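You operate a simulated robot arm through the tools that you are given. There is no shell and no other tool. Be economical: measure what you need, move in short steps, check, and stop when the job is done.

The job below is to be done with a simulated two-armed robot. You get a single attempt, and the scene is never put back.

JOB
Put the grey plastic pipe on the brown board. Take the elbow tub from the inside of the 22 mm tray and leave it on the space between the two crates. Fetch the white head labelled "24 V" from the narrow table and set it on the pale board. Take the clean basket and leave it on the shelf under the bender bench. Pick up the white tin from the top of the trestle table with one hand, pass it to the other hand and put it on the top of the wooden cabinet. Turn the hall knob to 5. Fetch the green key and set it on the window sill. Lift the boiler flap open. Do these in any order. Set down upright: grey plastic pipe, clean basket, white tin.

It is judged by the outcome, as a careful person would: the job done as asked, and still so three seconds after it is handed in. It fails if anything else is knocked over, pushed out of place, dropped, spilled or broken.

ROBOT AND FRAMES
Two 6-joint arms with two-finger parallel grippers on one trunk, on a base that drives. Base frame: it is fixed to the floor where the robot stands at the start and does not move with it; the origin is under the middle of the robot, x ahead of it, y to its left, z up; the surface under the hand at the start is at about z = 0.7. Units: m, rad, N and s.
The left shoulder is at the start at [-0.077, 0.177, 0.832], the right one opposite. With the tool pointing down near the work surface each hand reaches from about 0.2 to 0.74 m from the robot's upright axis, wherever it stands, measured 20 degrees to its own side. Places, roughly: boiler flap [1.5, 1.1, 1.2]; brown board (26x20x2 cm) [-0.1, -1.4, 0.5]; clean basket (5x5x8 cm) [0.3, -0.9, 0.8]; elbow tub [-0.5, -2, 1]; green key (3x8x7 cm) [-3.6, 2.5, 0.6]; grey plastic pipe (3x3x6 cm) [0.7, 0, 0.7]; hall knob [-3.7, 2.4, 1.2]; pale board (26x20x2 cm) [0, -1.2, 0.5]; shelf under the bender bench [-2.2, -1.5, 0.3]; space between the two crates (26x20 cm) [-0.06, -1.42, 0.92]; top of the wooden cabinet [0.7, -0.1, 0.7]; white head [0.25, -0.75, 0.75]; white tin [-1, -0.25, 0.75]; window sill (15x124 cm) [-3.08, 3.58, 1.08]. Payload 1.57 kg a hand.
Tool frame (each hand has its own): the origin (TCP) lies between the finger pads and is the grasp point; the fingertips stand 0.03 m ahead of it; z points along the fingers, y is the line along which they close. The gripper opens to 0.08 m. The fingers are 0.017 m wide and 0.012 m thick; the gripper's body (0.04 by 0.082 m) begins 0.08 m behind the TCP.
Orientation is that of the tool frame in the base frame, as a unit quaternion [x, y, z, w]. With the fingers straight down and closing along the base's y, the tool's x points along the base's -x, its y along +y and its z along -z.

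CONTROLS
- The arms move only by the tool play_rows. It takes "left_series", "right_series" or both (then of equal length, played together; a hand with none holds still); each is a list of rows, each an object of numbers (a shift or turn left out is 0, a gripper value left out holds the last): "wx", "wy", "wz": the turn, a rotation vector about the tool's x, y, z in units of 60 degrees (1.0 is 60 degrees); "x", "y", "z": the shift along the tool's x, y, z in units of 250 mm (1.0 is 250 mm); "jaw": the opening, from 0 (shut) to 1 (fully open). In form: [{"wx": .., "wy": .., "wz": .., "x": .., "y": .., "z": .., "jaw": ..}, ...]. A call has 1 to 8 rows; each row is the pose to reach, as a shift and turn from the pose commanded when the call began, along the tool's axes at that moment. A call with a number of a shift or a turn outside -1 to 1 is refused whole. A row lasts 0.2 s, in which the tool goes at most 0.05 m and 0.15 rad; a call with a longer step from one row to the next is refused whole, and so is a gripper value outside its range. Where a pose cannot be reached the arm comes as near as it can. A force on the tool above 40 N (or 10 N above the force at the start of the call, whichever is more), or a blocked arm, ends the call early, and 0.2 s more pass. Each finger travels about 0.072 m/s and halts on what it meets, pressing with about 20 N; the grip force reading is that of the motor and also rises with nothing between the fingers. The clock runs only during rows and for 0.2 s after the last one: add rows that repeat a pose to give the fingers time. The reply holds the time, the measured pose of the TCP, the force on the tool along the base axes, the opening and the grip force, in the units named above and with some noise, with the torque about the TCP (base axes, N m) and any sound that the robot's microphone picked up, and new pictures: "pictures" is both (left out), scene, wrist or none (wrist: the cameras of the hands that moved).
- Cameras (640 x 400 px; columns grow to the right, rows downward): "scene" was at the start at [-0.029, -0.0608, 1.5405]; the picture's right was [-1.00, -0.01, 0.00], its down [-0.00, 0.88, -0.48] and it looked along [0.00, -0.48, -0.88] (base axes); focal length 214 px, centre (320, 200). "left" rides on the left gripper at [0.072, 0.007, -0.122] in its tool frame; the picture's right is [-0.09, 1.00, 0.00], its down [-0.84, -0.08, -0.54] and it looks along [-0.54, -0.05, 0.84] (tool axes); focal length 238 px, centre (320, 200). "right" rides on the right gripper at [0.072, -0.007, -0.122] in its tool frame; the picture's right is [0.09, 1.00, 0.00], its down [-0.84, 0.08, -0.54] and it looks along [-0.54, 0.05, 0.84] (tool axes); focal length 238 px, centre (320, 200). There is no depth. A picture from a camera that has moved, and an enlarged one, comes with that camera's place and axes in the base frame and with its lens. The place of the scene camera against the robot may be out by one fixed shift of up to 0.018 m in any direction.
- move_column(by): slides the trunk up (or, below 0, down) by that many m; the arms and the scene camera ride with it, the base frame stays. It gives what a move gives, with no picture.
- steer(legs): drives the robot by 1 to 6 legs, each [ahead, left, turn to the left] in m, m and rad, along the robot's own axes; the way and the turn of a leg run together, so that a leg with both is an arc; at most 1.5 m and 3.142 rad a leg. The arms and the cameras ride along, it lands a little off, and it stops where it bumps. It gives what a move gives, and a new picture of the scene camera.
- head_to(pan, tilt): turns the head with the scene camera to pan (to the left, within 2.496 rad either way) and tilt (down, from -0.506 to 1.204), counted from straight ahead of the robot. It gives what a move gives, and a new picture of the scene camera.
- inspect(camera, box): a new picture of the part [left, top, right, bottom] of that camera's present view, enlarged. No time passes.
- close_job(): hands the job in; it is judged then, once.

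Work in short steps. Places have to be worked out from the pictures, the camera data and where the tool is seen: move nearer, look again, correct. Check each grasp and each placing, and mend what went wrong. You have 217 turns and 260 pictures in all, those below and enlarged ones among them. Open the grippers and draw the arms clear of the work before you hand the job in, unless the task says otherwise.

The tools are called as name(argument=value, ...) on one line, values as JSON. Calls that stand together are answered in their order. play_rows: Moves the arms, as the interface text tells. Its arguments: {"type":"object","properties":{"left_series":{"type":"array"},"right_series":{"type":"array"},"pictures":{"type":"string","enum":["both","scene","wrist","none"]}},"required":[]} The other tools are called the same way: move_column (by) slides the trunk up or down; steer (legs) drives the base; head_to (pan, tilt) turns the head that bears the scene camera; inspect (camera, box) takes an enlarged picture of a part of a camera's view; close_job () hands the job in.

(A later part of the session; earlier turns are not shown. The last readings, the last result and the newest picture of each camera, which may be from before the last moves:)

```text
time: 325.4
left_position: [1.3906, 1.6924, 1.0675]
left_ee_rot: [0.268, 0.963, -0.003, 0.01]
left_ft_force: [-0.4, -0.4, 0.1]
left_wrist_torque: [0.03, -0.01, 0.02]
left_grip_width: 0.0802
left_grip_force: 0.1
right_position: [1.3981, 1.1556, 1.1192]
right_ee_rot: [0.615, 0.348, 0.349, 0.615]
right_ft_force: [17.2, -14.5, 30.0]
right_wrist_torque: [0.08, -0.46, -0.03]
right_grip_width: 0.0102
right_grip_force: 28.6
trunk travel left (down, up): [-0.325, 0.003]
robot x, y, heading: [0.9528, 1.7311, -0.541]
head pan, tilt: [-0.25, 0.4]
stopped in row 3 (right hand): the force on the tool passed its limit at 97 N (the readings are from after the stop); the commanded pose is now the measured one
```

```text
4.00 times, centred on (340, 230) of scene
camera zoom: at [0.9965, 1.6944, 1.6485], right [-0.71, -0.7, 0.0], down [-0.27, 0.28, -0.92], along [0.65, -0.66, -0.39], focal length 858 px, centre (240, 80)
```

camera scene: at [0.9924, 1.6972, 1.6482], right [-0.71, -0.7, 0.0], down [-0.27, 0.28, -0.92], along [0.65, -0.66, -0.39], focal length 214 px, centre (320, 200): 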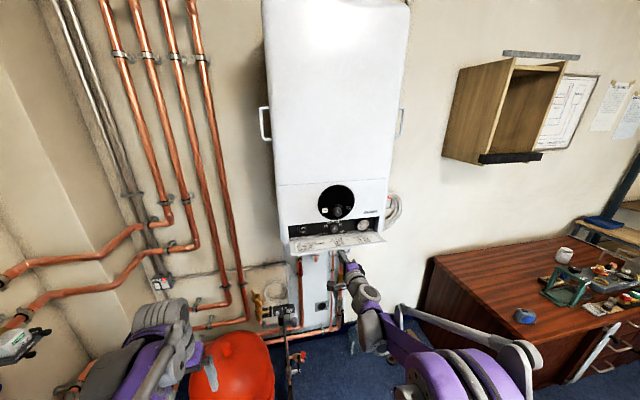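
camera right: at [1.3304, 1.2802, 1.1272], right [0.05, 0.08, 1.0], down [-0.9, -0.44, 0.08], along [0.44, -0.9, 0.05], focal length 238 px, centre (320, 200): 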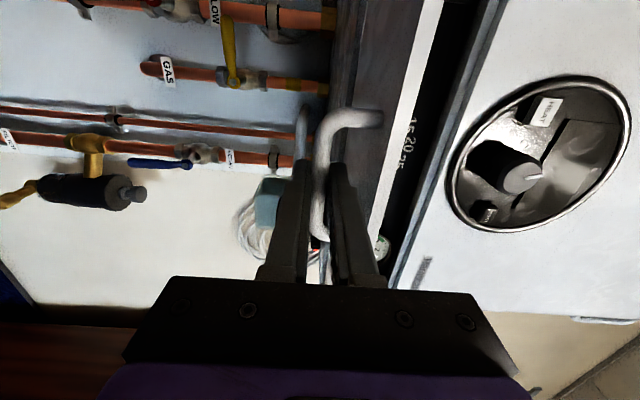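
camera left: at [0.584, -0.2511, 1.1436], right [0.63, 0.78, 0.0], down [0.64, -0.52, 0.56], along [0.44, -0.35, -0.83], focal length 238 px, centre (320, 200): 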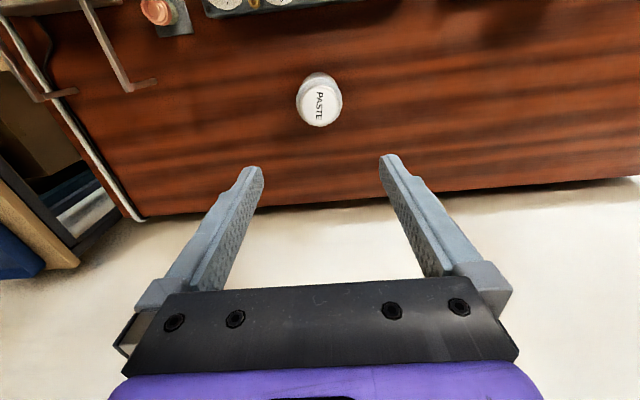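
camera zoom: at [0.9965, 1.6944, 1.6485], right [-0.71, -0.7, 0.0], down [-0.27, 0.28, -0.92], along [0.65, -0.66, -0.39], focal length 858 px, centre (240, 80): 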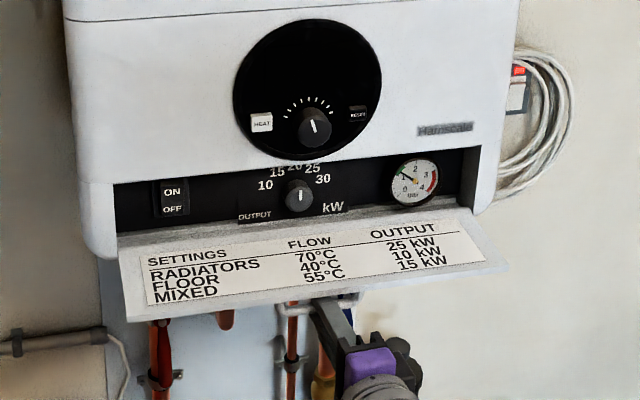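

It hit its end stop, fully open. I open the jaw and withdraw straight back.

play_rows(right_series=[{"jaw": 0.3}, {"jaw": 0.35}, {"jaw": 0.35}], pictures="none")

play_rows(right_series=[{"z": -0.06}, {"z": -0.15}, {"z": -0.3}, {"z": -0.45}, {"z": -0.6}, {"z": -0.75}], pictures="scene")

inspect(camera="scene", box=[260, 180, 420, 280])

```text
time: 326.1
left_position: [1.3886, 1.6931, 1.0684]
left_ee_rot: [0.268, 0.963, -0.003, 0.011]
left_ft_force: [0.9, -1.0, 0.2]
left_wrist_torque: [-0.03, 0.01, 0.01]
left_grip_width: 0.08
left_grip_force: 0.0
right_position: [1.3959, 1.1549, 1.118]
right_ee_rot: [0.616, 0.348, 0.348, 0.615]
right_ft_force: [0.3, -0.3, -0.5]
right_wrist_torque: [0.0, -0.02, 0.03]
right_grip_width: 0.0279
right_grip_force: 0.0
trunk travel left (down, up): [-0.325, 0.003]
robot x, y, heading: [0.9554, 1.7332, -0.541]
head pan, tilt: [-0.25, 0.4]
```

```text
time: 327.6
left_position: [1.3891, 1.6944, 1.0683]
left_ee_rot: [0.268, 0.963, -0.002, 0.012]
left_ft_force: [0.8, 1.0, 0.7]
left_wrist_torque: [0.04, -0.01, -0.02]
left_grip_width: 0.08
left_grip_force: 0.1
right_position: [1.2328, 1.2506, 1.1176]
right_ee_rot: [0.616, 0.349, 0.348, 0.615]
right_ft_force: [-0.1, -0.2, 0.0]
right_wrist_torque: [-0.01, 0.0, 0.03]
right_grip_width: 0.0281
right_grip_force: 0.0
trunk travel left (down, up): [-0.325, 0.003]
robot x, y, heading: [0.9578, 1.7364, -0.538]
head pan, tilt: [-0.25, 0.4]
camera scene: at [0.9944, 1.6955, 1.6483], right [-0.71, -0.7, 0.0], down [-0.27, 0.28, -0.92], along [0.65, -0.66, -0.39], focal length 214 px, centre (320, 200)
```

scene: 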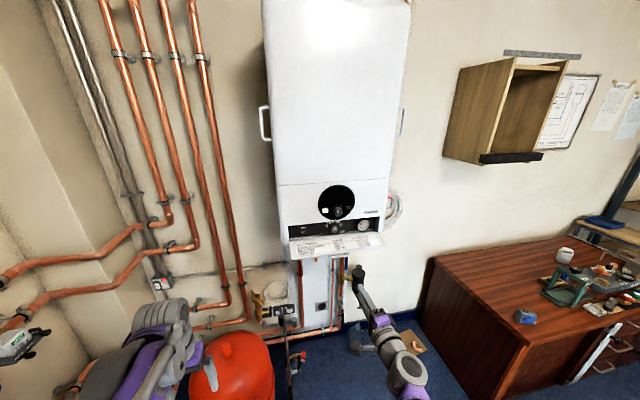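

```text
4.00 times, centred on (340, 230) of scene
camera zoom: at [0.9944, 1.6955, 1.6483], right [-0.71, -0.7, 0.0], down [-0.27, 0.28, -0.92], along [0.65, -0.66, -0.39], focal length 858 px, centre (240, 80)
```

zoom: 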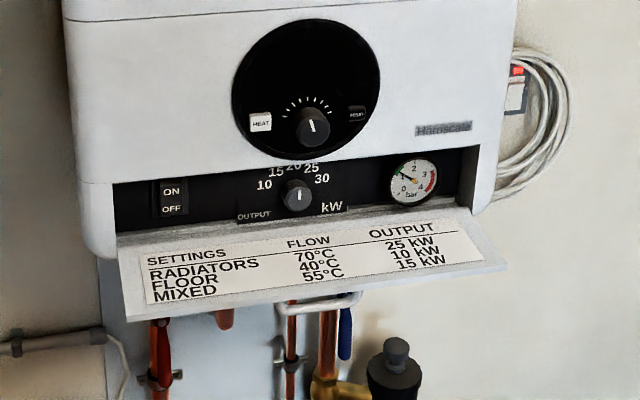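

The flap stays open. Now to the far wall for the knob and key: back out along the same lane, strafe right, and turn around.

steer(legs=[[-1.25, 0, -0.02], [0, -1.0, 0], [0, -0.95, 0], [0, 0, 3.12]])

head_to(pan=0.0, tilt=0.35)

```text
time: 358.2
left_position: [-1.568, 0.7611, 1.0687]
left_ee_rot: [0.971, -0.24, -0.011, -0.003]
left_ft_force: [0.1, 1.3, 0.0]
left_wrist_torque: [0.01, 0.02, 0.02]
left_grip_width: 0.08
left_grip_force: 0.1
right_position: [-1.4394, 1.2133, 1.1169]
right_ee_rot: [-0.365, 0.606, 0.605, -0.366]
right_ft_force: [-0.1, -0.7, 1.2]
right_wrist_torque: [0.01, 0.02, 0.02]
right_grip_width: 0.0278
right_grip_force: 0.0
trunk travel left (down, up): [-0.325, 0.003]
robot x, y, heading: [-1.1352, 0.7468, 2.658]
head pan, tilt: [-0.25, 0.4]
camera scene: at [-1.1507, 0.7921, 1.6483], right [0.67, 0.74, 0.0], down [0.29, -0.26, -0.92], along [-0.68, 0.62, -0.39], focal length 214 px, centre (320, 200)
```

scene: 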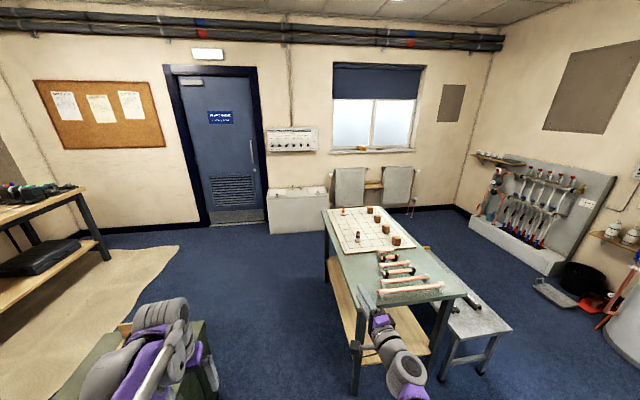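

```text
time: 358.9
left_position: [-1.5673, 0.7606, 1.0686]
left_ee_rot: [0.971, -0.24, -0.011, -0.003]
left_ft_force: [0.1, 0.4, -0.1]
left_wrist_torque: [0.0, 0.0, -0.03]
left_grip_width: 0.0801
left_grip_force: 0.1
right_position: [-1.4406, 1.213, 1.1173]
right_ee_rot: [-0.366, 0.605, 0.605, -0.366]
right_ft_force: [0.1, -0.1, -0.2]
right_wrist_torque: [0.0, 0.05, -0.02]
right_grip_width: 0.028
right_grip_force: 0.0
trunk travel left (down, up): [-0.325, 0.003]
robot x, y, heading: [-1.1309, 0.7475, 2.657]
head pan, tilt: [0.0, 0.351]
camera scene: at [-1.1642, 0.7734, 1.6528], right [0.47, 0.89, 0.0], down [0.3, -0.16, -0.94], along [-0.83, 0.44, -0.34], focal length 214 px, centre (320, 200)
```

scene: 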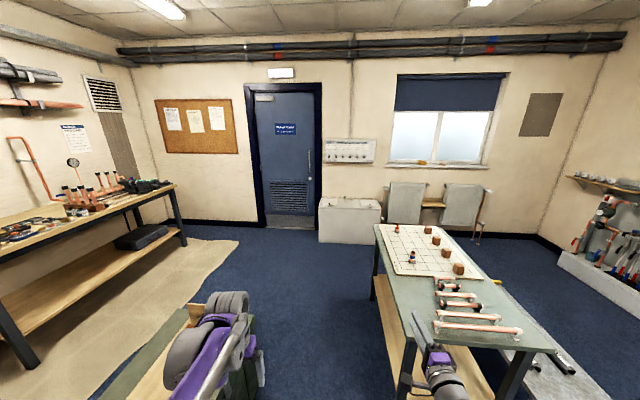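

The white panel between door and window has knobs, with a white box below. I enlarge both and the window.

inspect(camera="scene", box=[310, 125, 390, 175])

inspect(camera="scene", box=[310, 170, 510, 260])

```text
8.00 times, centred on (350, 150) of scene
camera zoom: at [-1.1642, 0.7734, 1.6528], right [0.47, 0.89, 0.0], down [0.3, -0.16, -0.94], along [-0.83, 0.44, -0.34], focal length 1716 px, centre (80, 600)
```

zoom: 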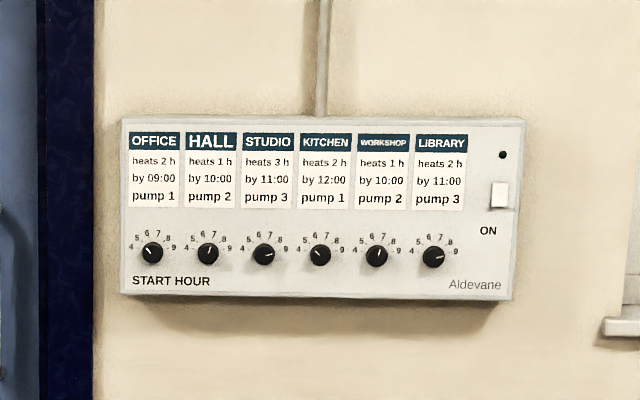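

```text
3.20 times, centred on (410, 215) of scene
camera zoom: at [-1.1642, 0.7734, 1.6528], right [0.47, 0.89, 0.0], down [0.3, -0.16, -0.94], along [-0.83, 0.44, -0.34], focal length 686 px, centre (32, 152)
```

zoom: 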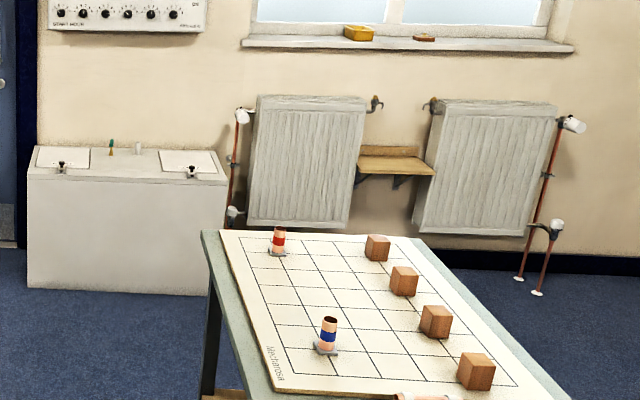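

The HALL knob is the second from left, and a green key stands on the white box's top. I square up and drive ahead through the gap between crate and table.

steer(legs=[[0, 0, -0.075], [1.5, 0, 0]])

head_to(pan=0.0, tilt=0.5)

```text
time: 366.8
left_position: [-2.8328, 1.5762, 1.0682]
left_ee_rot: [0.962, -0.274, -0.011, -0.003]
left_ft_force: [-0.1, -0.1, -0.1]
left_wrist_torque: [-0.01, 0.0, 0.0]
left_grip_width: 0.0798
left_grip_force: 0.0
right_position: [-2.6746, 2.0189, 1.1176]
right_ee_rot: [-0.346, 0.618, 0.616, -0.345]
right_ft_force: [0.1, 0.7, 0.6]
right_wrist_torque: [-0.01, 0.0, 0.0]
right_grip_width: 0.0277
right_grip_force: 0.0
trunk travel left (down, up): [-0.325, 0.003]
robot x, y, heading: [-2.401, 1.5331, 2.591]
head pan, tilt: [0.0, 0.351]
camera scene: at [-2.4304, 1.5631, 1.6528], right [0.52, 0.85, 0.0], down [0.29, -0.18, -0.94], along [-0.8, 0.49, -0.34], focal length 214 px, centre (320, 200)
```

scene: 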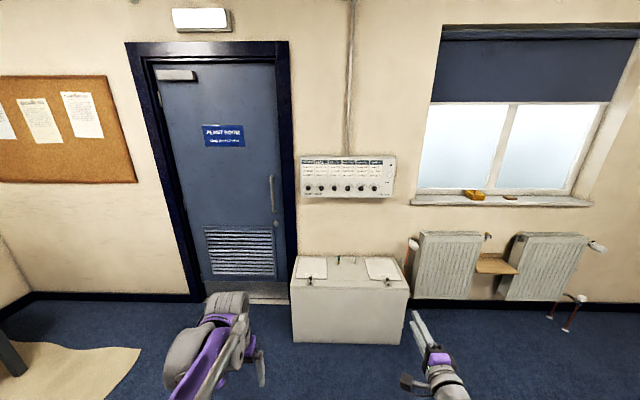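

```text
time: 367.5
left_position: [-2.834, 1.5763, 1.0671]
left_ee_rot: [0.962, -0.272, -0.01, -0.003]
left_ft_force: [-0.6, 0.1, -0.2]
left_wrist_torque: [0.04, -0.02, -0.01]
left_grip_width: 0.0801
left_grip_force: 0.0
right_position: [-2.675, 2.0197, 1.1164]
right_ee_rot: [-0.345, 0.618, 0.617, -0.345]
right_ft_force: [0.6, -0.8, -0.3]
right_wrist_torque: [-0.04, -0.01, -0.08]
right_grip_width: 0.028
right_grip_force: 0.1
trunk travel left (down, up): [-0.325, 0.003]
robot x, y, heading: [-2.4024, 1.5325, 2.589]
head pan, tilt: [0.0, 0.499]
camera scene: at [-2.4288, 1.5621, 1.6392], right [0.52, 0.85, 0.0], down [0.41, -0.25, -0.88], along [-0.75, 0.46, -0.48], focal length 214 px, centre (320, 200)
```

scene: 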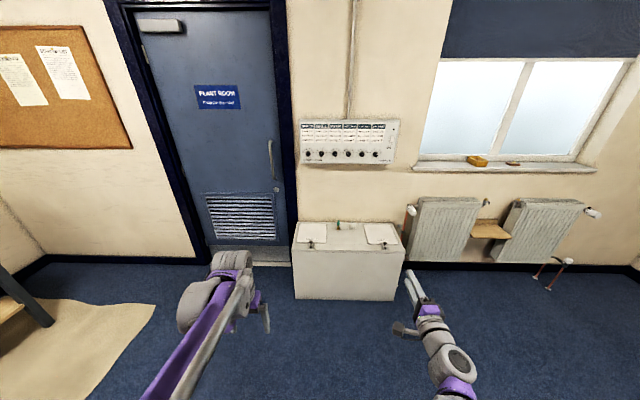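

The box front is about 1.25 m ahead. I drive 0.85 m closer and look at the panel and the keys.

steer(legs=[[0.85, 0, 0]])

head_to(pan=-0.1, tilt=0.75)

inspect(camera="right", box=[0, 0, 640, 400])

```text
time: 372.1
left_position: [-3.5581, 2.029, 1.0684]
left_ee_rot: [0.961, -0.275, -0.011, -0.003]
left_ft_force: [-0.6, -0.2, 0.5]
left_wrist_torque: [-0.04, 0.01, 0.0]
left_grip_width: 0.0802
left_grip_force: 0.2
right_position: [-3.3992, 2.4701, 1.1166]
right_ee_rot: [-0.345, 0.618, 0.617, -0.344]
right_ft_force: [-0.8, 0.2, -0.1]
right_wrist_torque: [0.03, -0.03, 0.01]
right_grip_width: 0.0279
right_grip_force: 0.0
trunk travel left (down, up): [-0.325, 0.003]
robot x, y, heading: [-3.1249, 1.9842, 2.59]
head pan, tilt: [0.0, 0.499]
camera scene: at [-3.154, 2.011, 1.6391], right [0.53, 0.85, 0.0], down [0.41, -0.25, -0.88], along [-0.75, 0.46, -0.48], focal length 214 px, centre (320, 200)
```

scene: 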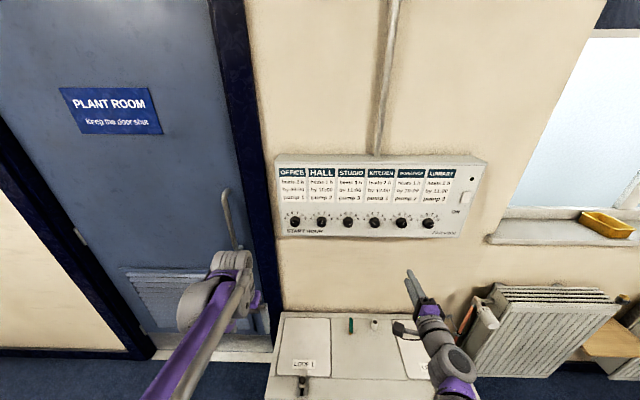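

```text
time: 372.8
left_position: [-3.5583, 2.0283, 1.0679]
left_ee_rot: [0.961, -0.276, -0.012, -0.003]
left_ft_force: [-0.1, 0.2, -0.6]
left_wrist_torque: [0.03, -0.01, -0.02]
left_grip_width: 0.0802
left_grip_force: 0.1
right_position: [-3.3992, 2.4689, 1.118]
right_ee_rot: [-0.344, 0.618, 0.618, -0.344]
right_ft_force: [-0.3, -0.6, 0.2]
right_wrist_torque: [0.04, 0.03, 0.01]
right_grip_width: 0.0281
right_grip_force: 0.0
trunk travel left (down, up): [-0.325, 0.003]
robot x, y, heading: [-3.1275, 1.9792, 2.588]
head pan, tilt: [-0.099, 0.75]
camera scene: at [-3.1427, 2.0137, 1.6173], right [0.61, 0.79, 0.0], down [0.54, -0.42, -0.73], along [-0.58, 0.45, -0.68], focal length 214 px, centre (320, 200)
```

scene: 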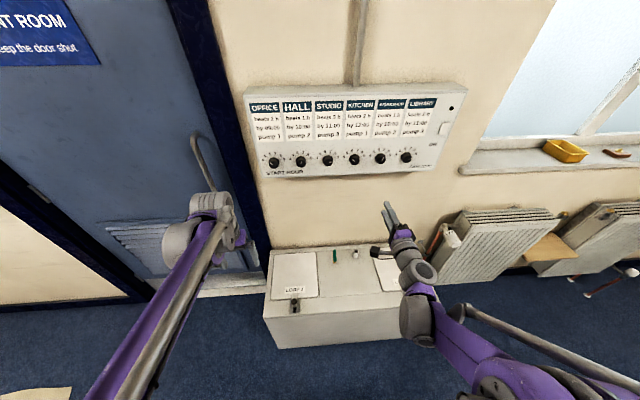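

```text
1.00 times, centred on (320, 200) of right (not enlarged: the box is as wide or as high as the picture)
camera zoom: at [-3.3336, 2.3445, 1.1111], right [-0.05, -0.08, 1.0], down [0.9, 0.43, 0.08], along [-0.43, 0.9, 0.05], focal length 238 px, centre (320, 200)
```

zoom: 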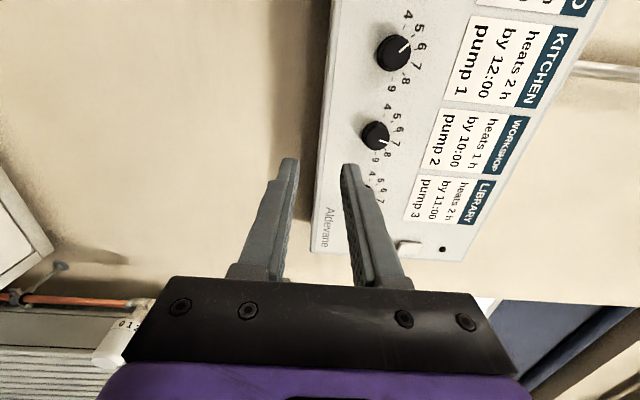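

I enlarge the HALL knob and the keys.

inspect(camera="scene", box=[240, 85, 360, 180])

inspect(camera="scene", box=[300, 235, 380, 285])

```text
4.21 times, centred on (300, 132) of scene
camera zoom: at [-3.1427, 2.0137, 1.6173], right [0.61, 0.79, 0.0], down [0.54, -0.42, -0.73], along [-0.58, 0.45, -0.68], focal length 903 px, centre (404, 484)
```

zoom: 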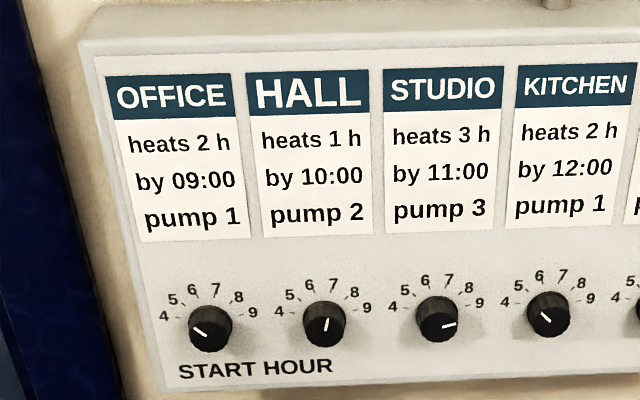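

```text
8.00 times, centred on (340, 260) of scene
camera zoom: at [-3.1427, 2.0137, 1.6173], right [0.61, 0.79, 0.0], down [0.54, -0.42, -0.73], along [-0.58, 0.45, -0.68], focal length 1716 px, centre (160, -280)
```

zoom: 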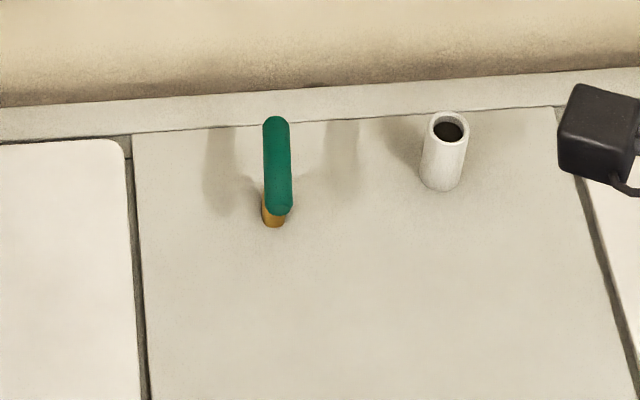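

HALL currently points near 7; 5 lies about 60 degrees counter-clockwise. The knob is near [-3.684, 2.352, 1.21]. I strafe left 15 cm so the right arm faces it.

steer(legs=[[0, 0.15, 0]])

play_rows(right_series=[{"jaw": 0.75, "x": 0.1, "y": 0.09}, {"x": 0.2, "y": 0.18}, {"x": 0.3, "y": 0.27}, {"x": 0.4, "y": 0.36}, {"x": 0.4, "y": 0.36}], pictures="wrist")

```text
time: 374.8
left_position: [-3.6368, 1.9019, 1.068]
left_ee_rot: [0.962, -0.274, -0.01, -0.003]
left_ft_force: [-0.2, 0.1, 1.0]
left_wrist_torque: [-0.01, 0.01, 0.03]
left_grip_width: 0.0802
left_grip_force: 0.0
right_position: [-3.4771, 2.344, 1.1164]
right_ee_rot: [-0.345, 0.619, 0.617, -0.344]
right_ft_force: [0.2, 1.0, -0.1]
right_wrist_torque: [0.02, 0.04, 0.01]
right_grip_width: 0.028
right_grip_force: 0.0
trunk travel left (down, up): [-0.325, 0.003]
robot x, y, heading: [-3.2063, 1.858, 2.588]
head pan, tilt: [-0.099, 0.75]
camera scene: at [-3.2204, 1.8883, 1.6172], right [0.61, 0.79, 0.0], down [0.54, -0.41, -0.73], along [-0.58, 0.44, -0.68], focal length 214 px, centre (320, 200)
```

scene: 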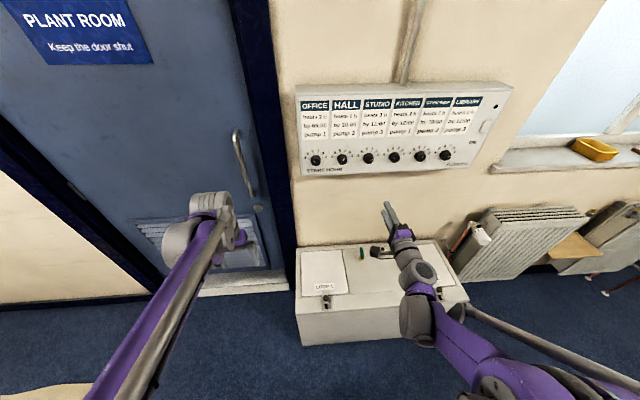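

```text
time: 376.0
left_position: [-3.6369, 1.9024, 1.0686]
left_ee_rot: [0.961, -0.275, -0.011, -0.002]
left_ft_force: [-0.6, 0.4, -0.2]
left_wrist_torque: [-0.01, 0.01, 0.01]
left_grip_width: 0.08
left_grip_force: 0.1
right_position: [-3.5279, 2.2626, 1.2014]
right_ee_rot: [-0.355, 0.621, 0.607, -0.347]
right_ft_force: [-0.4, 1.0, 0.9]
right_wrist_torque: [-0.02, 0.01, -0.02]
right_grip_width: 0.0602
right_grip_force: 0.1
right hand out of reach, approached as far as the arm can: row 4, 5
trunk travel left (down, up): [-0.325, 0.003]
robot x, y, heading: [-3.2034, 1.8561, 2.589]
head pan, tilt: [-0.099, 0.75]
camera right: at [-3.4601, 2.1386, 1.1971], right [-0.07, -0.07, 1.0], down [0.89, 0.45, 0.09], along [-0.45, 0.89, 0.03], focal length 238 px, centre (320, 200)
```

right: 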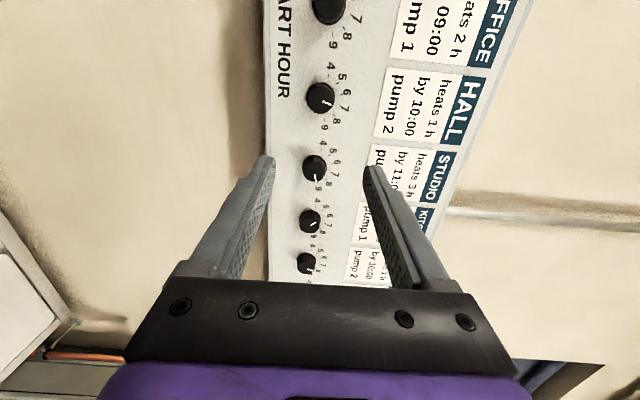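

The HALL knob is slightly to the left of the hand. I shift 2.5 cm left and advance 8 cm.

play_rows(right_series=[{"x": 0.03, "z": 0.1}, {"x": 0.06, "z": 0.2}, {"x": 0.1, "z": 0.32}, {"x": 0.1, "z": 0.32}], pictures="wrist")

inspect(camera="right", box=[240, 60, 400, 260])

```text
time: 377.0
left_position: [-3.636, 1.9022, 1.0689]
left_ee_rot: [0.962, -0.274, -0.011, -0.002]
left_ft_force: [-0.3, 0.9, -0.5]
left_wrist_torque: [0.0, 0.01, -0.01]
left_grip_width: 0.0797
left_grip_force: 0.1
right_position: [-3.5971, 2.3014, 1.2058]
right_ee_rot: [-0.352, 0.616, 0.613, -0.349]
right_ft_force: [0.2, 0.1, -0.5]
right_wrist_torque: [0.03, 0.04, 0.01]
right_grip_width: 0.0603
right_grip_force: 0.0
right hand out of reach, approached as far as the arm can: row 1, 2, 3, 4
trunk travel left (down, up): [-0.325, 0.003]
robot x, y, heading: [-3.2034, 1.8593, 2.589]
head pan, tilt: [-0.099, 0.75]
camera right: at [-3.5294, 2.1782, 1.2005], right [-0.05, -0.08, 1.0], down [0.89, 0.45, 0.08], along [-0.45, 0.89, 0.05], focal length 238 px, centre (320, 200)
```

right: 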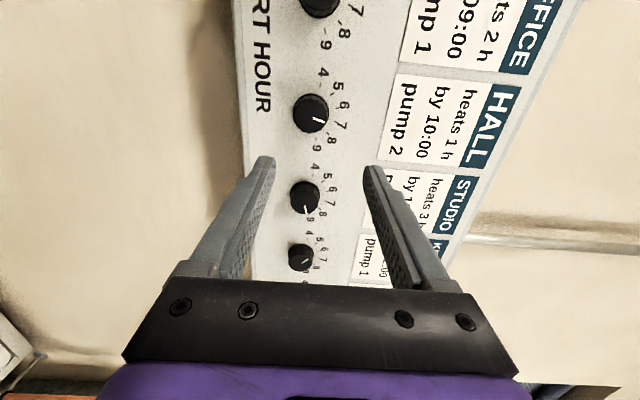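

```text
2.00 times, centred on (320, 160) of right
camera zoom: at [-3.5294, 2.1782, 1.2005], right [-0.05, -0.08, 1.0], down [0.89, 0.45, 0.08], along [-0.45, 0.89, 0.05], focal length 477 px, centre (320, 280)
```

zoom: 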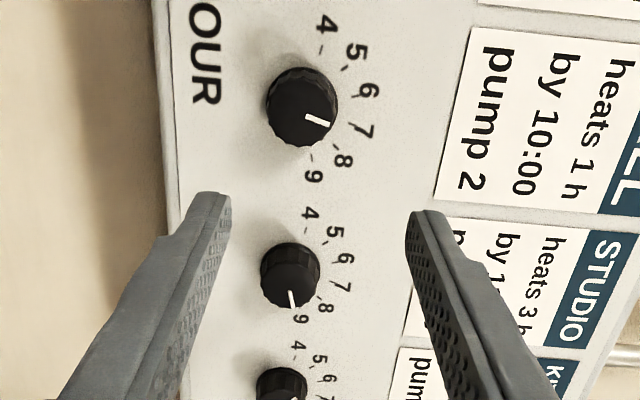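

The arm is at its limit to the left, so I strafe the base left 6 cm and then realign with the knob (p -4.366, s 0.02, z 1.197).

steer(legs=[[0, 0.06, 0]])

play_rows(right_series=[{"x": -0.05, "y": -0.01}, {"x": -0.12, "y": -0.036}, {"x": -0.12, "y": -0.036}], pictures="none")

inspect(camera="right", box=[240, 60, 400, 260])

```text
time: 378.2
left_position: [-3.6674, 1.8512, 1.068]
left_ee_rot: [0.962, -0.274, -0.011, -0.002]
left_ft_force: [0.1, 0.1, -0.6]
left_wrist_torque: [0.02, -0.01, 0.03]
left_grip_width: 0.0801
left_grip_force: 0.0
right_position: [-3.6282, 2.2522, 1.2054]
right_ee_rot: [-0.351, 0.616, 0.613, -0.349]
right_ft_force: [-1.2, -1.1, 0.1]
right_wrist_torque: [-0.02, -0.03, 0.0]
right_grip_width: 0.06
right_grip_force: 0.0
trunk travel left (down, up): [-0.325, 0.003]
robot x, y, heading: [-3.2354, 1.8037, 2.59]
head pan, tilt: [-0.099, 0.75]
camera scene: at [-3.2512, 1.8384, 1.6172], right [0.61, 0.79, 0.0], down [0.54, -0.41, -0.73], along [-0.58, 0.44, -0.68], focal length 214 px, centre (320, 200)
```

scene: 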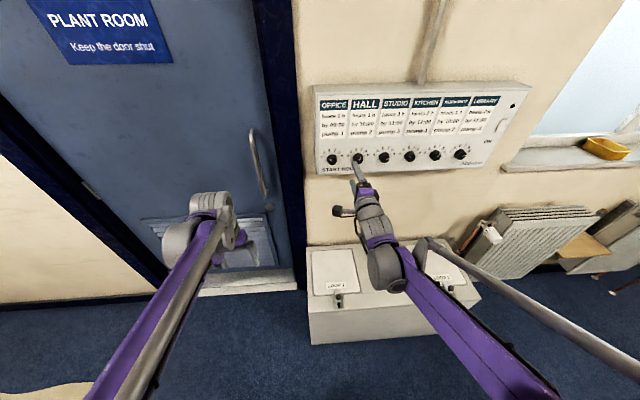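

```text
time: 379.0
left_position: [-3.6679, 1.852, 1.0686]
left_ee_rot: [0.962, -0.274, -0.01, -0.003]
left_ft_force: [-0.6, -0.4, 0.4]
left_wrist_torque: [0.03, 0.02, 0.02]
left_grip_width: 0.0796
left_grip_force: 0.1
right_position: [-3.6128, 2.2794, 1.1946]
right_ee_rot: [-0.352, 0.616, 0.612, -0.35]
right_ft_force: [-0.4, 1.3, 1.0]
right_wrist_torque: [-0.01, -0.01, 0.01]
right_grip_width: 0.06
right_grip_force: 0.1
trunk travel left (down, up): [-0.325, 0.003]
robot x, y, heading: [-3.2348, 1.8063, 2.591]
head pan, tilt: [-0.099, 0.75]
```

```text
2.00 times, centred on (320, 160) of right
camera zoom: at [-3.5457, 2.1543, 1.1903], right [-0.05, -0.08, 1.0], down [0.89, 0.45, 0.08], along [-0.45, 0.89, 0.05], focal length 477 px, centre (320, 280)
```

zoom: 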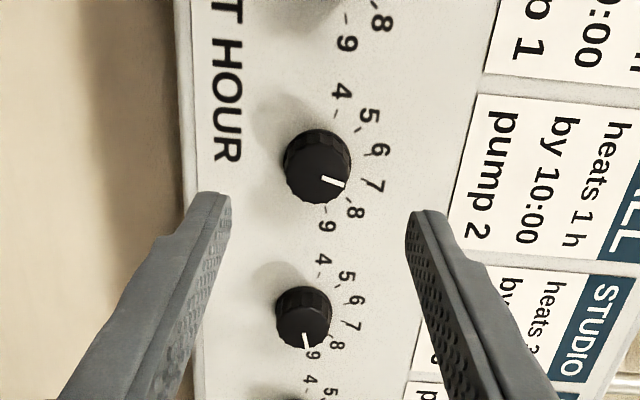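

Aligned with the HALL knob. I advance 8 cm around it and close.

play_rows(right_series=[{"z": 0.1, "y": 0.004}, {"z": 0.2, "y": 0.006}, {"z": 0.27, "y": 0.006}, {"z": 0.31, "y": 0.006}, {"z": 0.31, "y": 0.006}], pictures="wrist")

```text
time: 380.2
left_position: [-3.6683, 1.8512, 1.0674]
left_ee_rot: [0.962, -0.274, -0.012, -0.004]
left_ft_force: [-0.6, 1.3, -1.2]
left_wrist_torque: [0.04, -0.02, -0.01]
left_grip_width: 0.0798
left_grip_force: 0.1
right_position: [-3.6812, 2.3172, 1.1977]
right_ee_rot: [-0.352, 0.615, 0.613, -0.349]
right_ft_force: [-0.9, 0.5, -0.2]
right_wrist_torque: [0.0, 0.0, -0.01]
right_grip_width: 0.06
right_grip_force: 0.1
trunk travel left (down, up): [-0.325, 0.003]
robot x, y, heading: [-3.2335, 1.8071, 2.585]
head pan, tilt: [-0.099, 0.75]
camera right: at [-3.613, 2.1935, 1.1921], right [-0.05, -0.08, 1.0], down [0.89, 0.45, 0.08], along [-0.45, 0.89, 0.05], focal length 238 px, centre (320, 200)
```

right: 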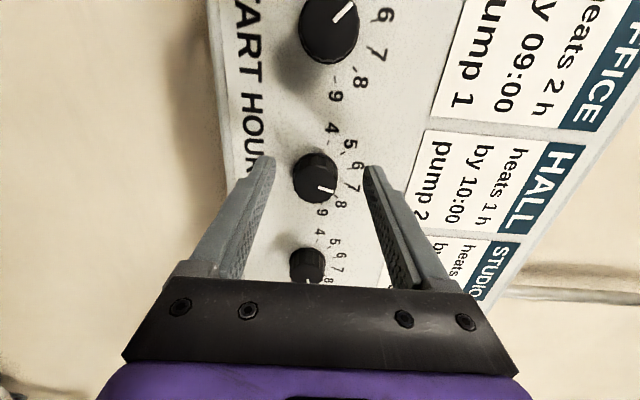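

The knob is centred between the fingers. I close on it.

play_rows(right_series=[{"z": 0.01, "jaw": 0.3}, {"z": 0.02, "jaw": 0}, {"z": 0.02, "jaw": 0}, {"z": 0.02, "jaw": 0}], pictures="wrist")

inspect(camera="right", box=[260, 100, 400, 240])

```text
time: 381.2
left_position: [-3.6642, 1.8509, 1.0681]
left_ee_rot: [0.962, -0.274, -0.012, -0.004]
left_ft_force: [0.0, -0.2, -0.2]
left_wrist_torque: [-0.03, 0.01, 0.0]
left_grip_width: 0.0802
left_grip_force: 0.2
right_position: [-3.6817, 2.3177, 1.1977]
right_ee_rot: [-0.352, 0.615, 0.613, -0.35]
right_ft_force: [16.8, -16.3, -10.0]
right_wrist_torque: [-0.3, -0.18, -0.02]
right_grip_width: 0.0001
right_grip_force: 19.8
trunk travel left (down, up): [-0.325, 0.003]
robot x, y, heading: [-3.2347, 1.8071, 2.584]
head pan, tilt: [-0.099, 0.75]
camera right: at [-3.6145, 2.1941, 1.1927], right [-0.05, -0.08, 1.0], down [0.89, 0.45, 0.08], along [-0.45, 0.89, 0.05], focal length 238 px, centre (320, 200)
```

right: 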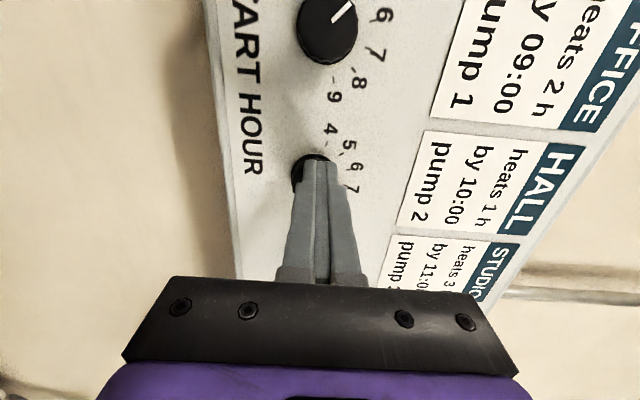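

```text
2.86 times, centred on (330, 170) of right
camera zoom: at [-3.6145, 2.1941, 1.1927], right [-0.05, -0.08, 1.0], down [0.89, 0.45, 0.08], along [-0.45, 0.89, 0.05], focal length 681 px, centre (291, 286)
```

zoom: 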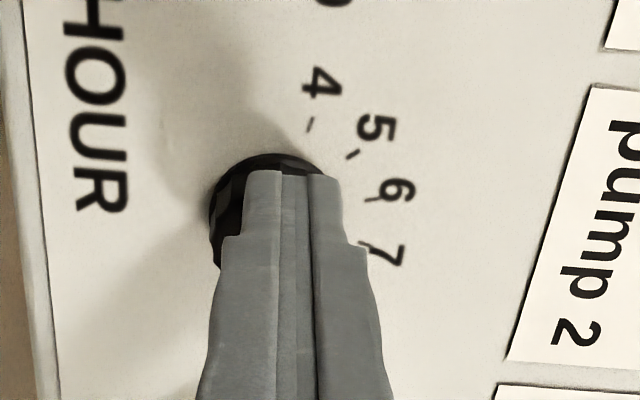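

The fingers closed just in front of the knob face. I open, back off 1 cm, and realign.

play_rows(right_series=[{"z": -0.04}, {"z": -0.04, "jaw": 0.6}, {"z": -0.04, "jaw": 0.65}, {"z": -0.04, "jaw": 0.65}], pictures="none")

inspect(camera="right", box=[240, 80, 400, 240])

```text
time: 382.2
left_position: [-3.6671, 1.8524, 1.0686]
left_ee_rot: [0.962, -0.274, -0.011, -0.003]
left_ft_force: [0.7, 0.3, 0.2]
left_wrist_torque: [0.02, -0.01, -0.02]
left_grip_width: 0.08
left_grip_force: 0.1
right_position: [-3.6757, 2.3157, 1.198]
right_ee_rot: [-0.35, 0.616, 0.613, -0.35]
right_ft_force: [-0.9, -0.1, -0.7]
right_wrist_torque: [-0.02, 0.01, 0.04]
right_grip_width: 0.0522
right_grip_force: 0.2
trunk travel left (down, up): [-0.325, 0.003]
robot x, y, heading: [-3.2365, 1.8078, 2.587]
head pan, tilt: [-0.099, 0.75]
```

```text
2.50 times, centred on (320, 160) of right
camera zoom: at [-3.608, 2.191, 1.1918], right [-0.05, -0.08, 1.0], down [0.89, 0.45, 0.08], along [-0.45, 0.89, 0.05], focal length 596 px, centre (320, 300)
```

zoom: 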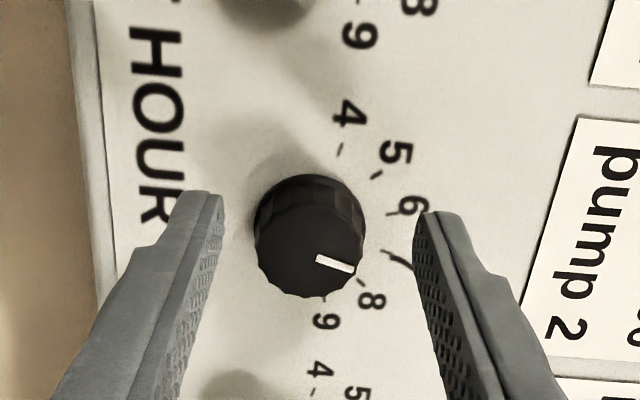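

The pointer is exactly on 7; 5 needs 60 degrees counter-clockwise. The knob face is about 3.6 cm ahead of the TCP; I correct a few millimetres, advance 2.2 cm and close.

play_rows(right_series=[{"x": -0.018, "y": -0.01, "z": 0.03}, {"x": -0.018, "y": -0.01, "z": 0.06}, {"x": -0.018, "y": -0.01, "z": 0.088}, {"x": -0.018, "y": -0.01, "z": 0.088, "jaw": 0.0}, {"x": -0.018, "y": -0.01, "z": 0.088, "jaw": 0.0}, {"x": -0.018, "y": -0.01, "z": 0.088, "jaw": 0.0}], pictures="wrist")

```text
time: 383.6
left_position: [-3.6679, 1.8508, 1.0686]
left_ee_rot: [0.962, -0.274, -0.011, -0.003]
left_ft_force: [0.2, -0.8, 0.0]
left_wrist_torque: [-0.02, 0.01, 0.0]
left_grip_width: 0.0799
left_grip_force: 0.0
right_position: [-3.6918, 2.3298, 1.1943]
right_ee_rot: [-0.352, 0.615, 0.613, -0.35]
right_ft_force: [-3.2, 3.7, 10.0]
right_wrist_torque: [0.27, 0.21, 0.02]
right_grip_width: 0.0341
right_grip_force: 41.8
trunk travel left (down, up): [-0.325, 0.003]
robot x, y, heading: [-3.2331, 1.8025, 2.593]
head pan, tilt: [-0.099, 0.75]
camera right: at [-3.6243, 2.2059, 1.1896], right [-0.05, -0.08, 1.0], down [0.89, 0.45, 0.08], along [-0.45, 0.89, 0.05], focal length 238 px, centre (320, 200)
```

right: 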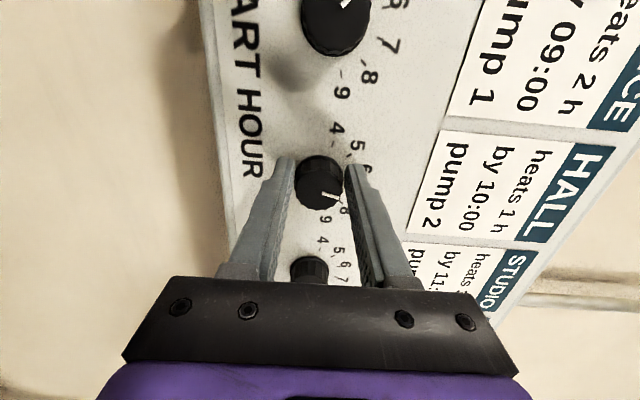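

The knob is gripped (34 mm). I turn the hand 60 degrees counter-clockwise.

play_rows(right_series=[{"wz": -0.12}, {"wz": -0.24}, {"wz": -0.36}, {"wz": -0.48}, {"wz": -0.6}, {"wz": -0.74}, {"wz": -0.88}, {"wz": -1.0}], pictures="wrist")

```text
time: 384.6
left_position: [-3.6676, 1.8532, 1.0672]
left_ee_rot: [0.962, -0.274, -0.01, -0.002]
left_ft_force: [-0.7, -0.4, 0.2]
left_wrist_torque: [-0.03, -0.01, 0.01]
left_grip_width: 0.0801
left_grip_force: 0.1
right_position: [-3.6914, 2.3306, 1.1892]
right_ee_rot: [-0.488, 0.517, 0.676, -0.192]
right_ft_force: [6.1, -8.4, -29.3]
right_wrist_torque: [-0.58, -0.52, 0.39]
right_grip_width: 0.034
right_grip_force: 41.6
trunk travel left (down, up): [-0.325, 0.003]
robot x, y, heading: [-3.2358, 1.8074, 2.591]
head pan, tilt: [-0.099, 0.75]
stopped in row 5 (right hand): the force on the tool passed its limit at 45 N (the readings are from after the stop); the commanded pose is now the measured one
camera right: at [-3.6183, 2.2154, 1.1537], right [-0.29, -0.46, 0.84], down [0.82, 0.33, 0.46], along [-0.49, 0.82, 0.28], focal length 238 px, centre (320, 200)
```

right: 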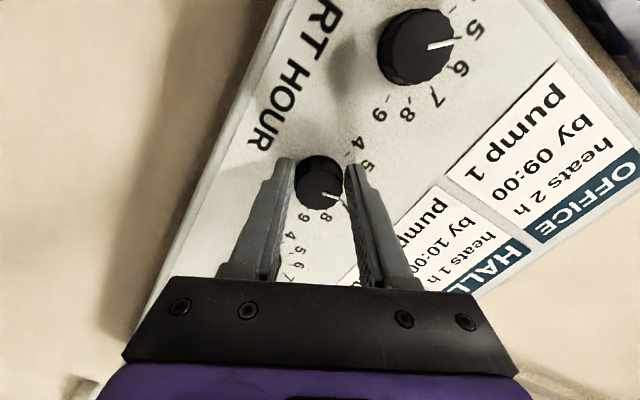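

It turned about 33 degrees before the force limit; the hand is slightly off the knob axis. I shift a few millimetres to relax it and continue the turn.

play_rows(right_series=[{"x": 0.006, "y": -0.011}, {"x": 0.006, "y": -0.011, "wz": -0.08}, {"x": 0.007, "y": -0.013, "wz": -0.16}, {"x": 0.008, "y": -0.015, "wz": -0.24}, {"x": 0.009, "y": -0.017, "wz": -0.32}, {"x": 0.01, "y": -0.019, "wz": -0.4}, {"x": 0.01, "y": -0.019, "wz": -0.44}], pictures="wrist")

```text
time: 386.2
left_position: [-3.6664, 1.854, 1.0678]
left_ee_rot: [0.961, -0.275, -0.01, -0.002]
left_ft_force: [0.6, -0.5, 0.6]
left_wrist_torque: [-0.01, -0.03, -0.02]
left_grip_width: 0.0798
left_grip_force: 0.1
right_position: [-3.6902, 2.333, 1.1864]
right_ee_rot: [-0.592, 0.392, 0.703, -0.032]
right_ft_force: [8.2, 11.2, -11.6]
right_wrist_torque: [-0.3, -0.19, -0.66]
right_grip_width: 0.034
right_grip_force: 41.3
trunk travel left (down, up): [-0.325, 0.003]
robot x, y, heading: [-3.2314, 1.8029, 2.593]
head pan, tilt: [-0.099, 0.75]
camera right: at [-3.6043, 2.238, 1.1268], right [-0.45, -0.73, 0.51], down [0.68, 0.1, 0.73], along [-0.58, 0.67, 0.46], focal length 238 px, centre (320, 200)
```

right: 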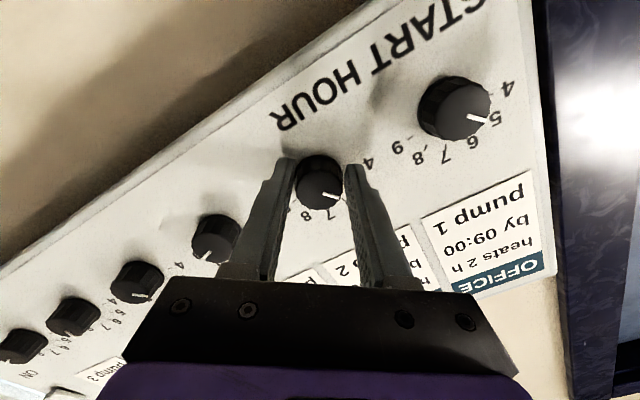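

I enlarge the knob to read the pointer.

inspect(camera="right", box=[270, 130, 400, 240])

inspect(camera="scene", box=[300, 80, 460, 190])

```text
3.64 times, centred on (335, 185) of right
camera zoom: at [-3.6043, 2.238, 1.1268], right [-0.45, -0.73, 0.51], down [0.68, 0.1, 0.73], along [-0.58, 0.67, 0.46], focal length 867 px, centre (266, 254)
```

zoom: 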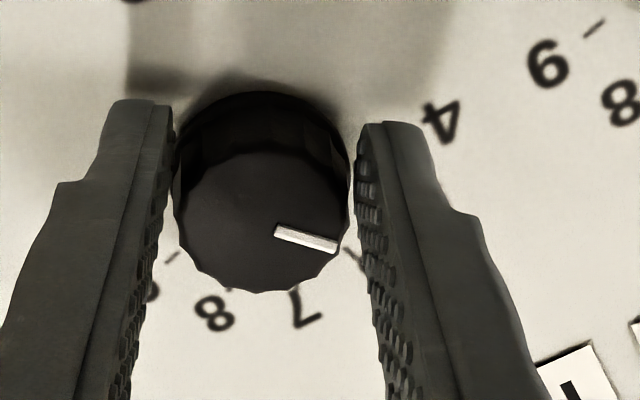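

```text
3.64 times, centred on (380, 135) of scene
camera zoom: at [-3.2505, 1.8414, 1.6171], right [0.61, 0.79, 0.0], down [0.54, -0.42, -0.73], along [-0.58, 0.44, -0.68], focal length 780 px, centre (102, 436)
```

zoom: 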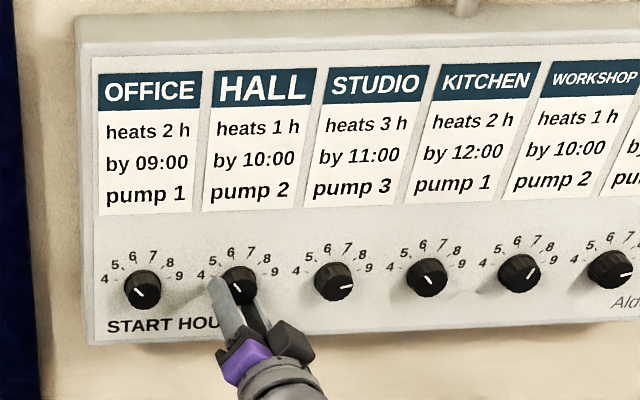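

The knob has turned about 45 degrees (some slip). I turn roughly 17 degrees further and check again.

play_rows(right_series=[{"wz": -0.07}, {"wz": -0.14}, {"wz": -0.21}, {"wz": -0.28}, {"wz": -0.28}], pictures="none")

inspect(camera="scene", box=[300, 130, 380, 180])

inspect(camera="right", box=[270, 130, 400, 240])

```text
time: 387.4
left_position: [-3.6658, 1.8552, 1.0684]
left_ee_rot: [0.962, -0.274, -0.01, 0.0]
left_ft_force: [0.1, -0.4, 0.5]
left_wrist_torque: [0.02, 0.03, -0.01]
left_grip_width: 0.0799
left_grip_force: 0.1
right_position: [-3.689, 2.335, 1.1859]
right_ee_rot: [-0.643, 0.305, 0.699, 0.072]
right_ft_force: [17.9, 18.3, -21.5]
right_wrist_torque: [-0.46, -0.22, -0.84]
right_grip_width: 0.0341
right_grip_force: 41.7
trunk travel left (down, up): [-0.325, 0.003]
robot x, y, heading: [-3.2339, 1.8078, 2.588]
head pan, tilt: [-0.099, 0.75]
```

```text
8.00 times, centred on (340, 155) of scene
camera zoom: at [-3.2494, 1.8435, 1.6171], right [0.61, 0.79, 0.0], down [0.54, -0.42, -0.73], along [-0.58, 0.44, -0.68], focal length 1716 px, centre (160, 560)
```

zoom: 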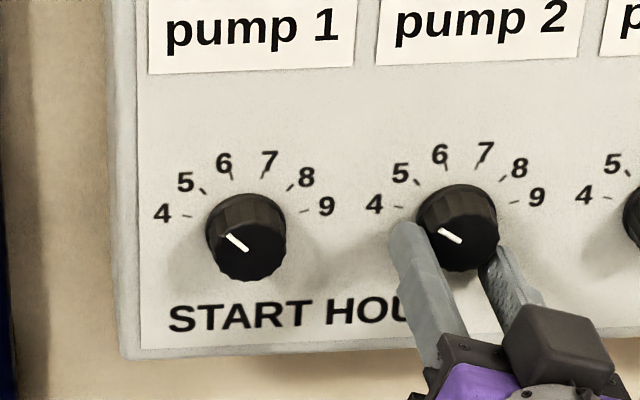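

```text
3.64 times, centred on (335, 185) of right
camera zoom: at [-3.5931, 2.2562, 1.1179], right [-0.5, -0.83, 0.25], down [0.56, -0.1, 0.82], along [-0.66, 0.55, 0.51], focal length 867 px, centre (266, 254)
```

zoom: 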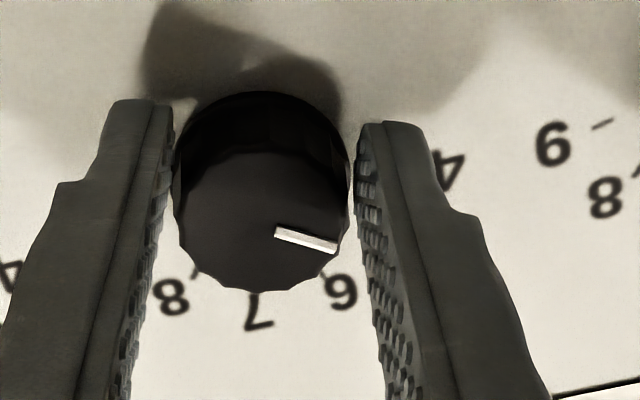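

The pointer now seems to be at about 5. I release, back off, and check it properly.

play_rows(right_series=[{"jaw": 0.3}, {"jaw": 0.65}, {"jaw": 0.65}, {"jaw": 0.65}, {"z": -0.12}, {"z": -0.28}, {"z": -0.28}], pictures="none")

inspect(camera="right", box=[250, 90, 410, 230])

inspect(camera="scene", box=[300, 130, 380, 180])

```text
time: 389.0
left_position: [-3.6678, 1.8515, 1.0674]
left_ee_rot: [0.962, -0.274, -0.011, -0.003]
left_ft_force: [-0.2, 0.6, -0.1]
left_wrist_torque: [-0.01, 0.0, -0.03]
left_grip_width: 0.0799
left_grip_force: 0.0
right_position: [-3.6338, 2.2926, 1.1889]
right_ee_rot: [-0.643, 0.301, 0.7, 0.071]
right_ft_force: [0.6, -0.2, -0.1]
right_wrist_torque: [0.0, 0.02, -0.02]
right_grip_width: 0.0522
right_grip_force: 0.0
trunk travel left (down, up): [-0.325, 0.003]
robot x, y, heading: [-3.2344, 1.8058, 2.589]
head pan, tilt: [-0.099, 0.75]
```

```text
2.86 times, centred on (330, 160) of right
camera zoom: at [-3.5373, 2.2157, 1.1201], right [-0.5, -0.83, 0.24], down [0.56, -0.1, 0.82], along [-0.66, 0.54, 0.52], focal length 681 px, centre (291, 314)
```

zoom: 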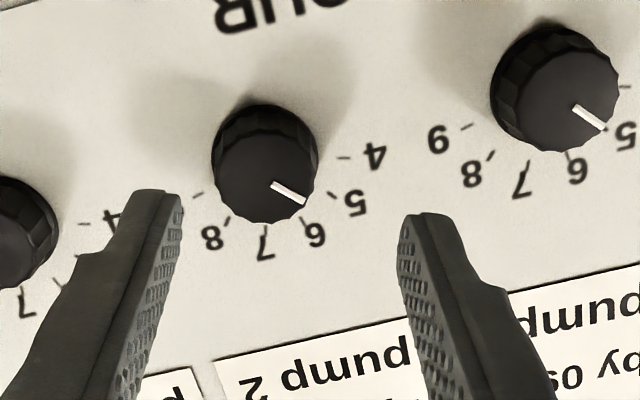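

```text
8.00 times, centred on (340, 155) of scene
camera zoom: at [-3.2521, 1.8386, 1.6172], right [0.61, 0.79, 0.0], down [0.54, -0.42, -0.73], along [-0.58, 0.44, -0.68], focal length 1716 px, centre (160, 560)
```

zoom: 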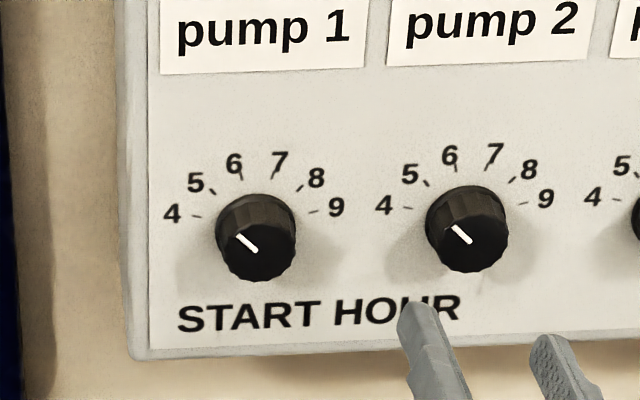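

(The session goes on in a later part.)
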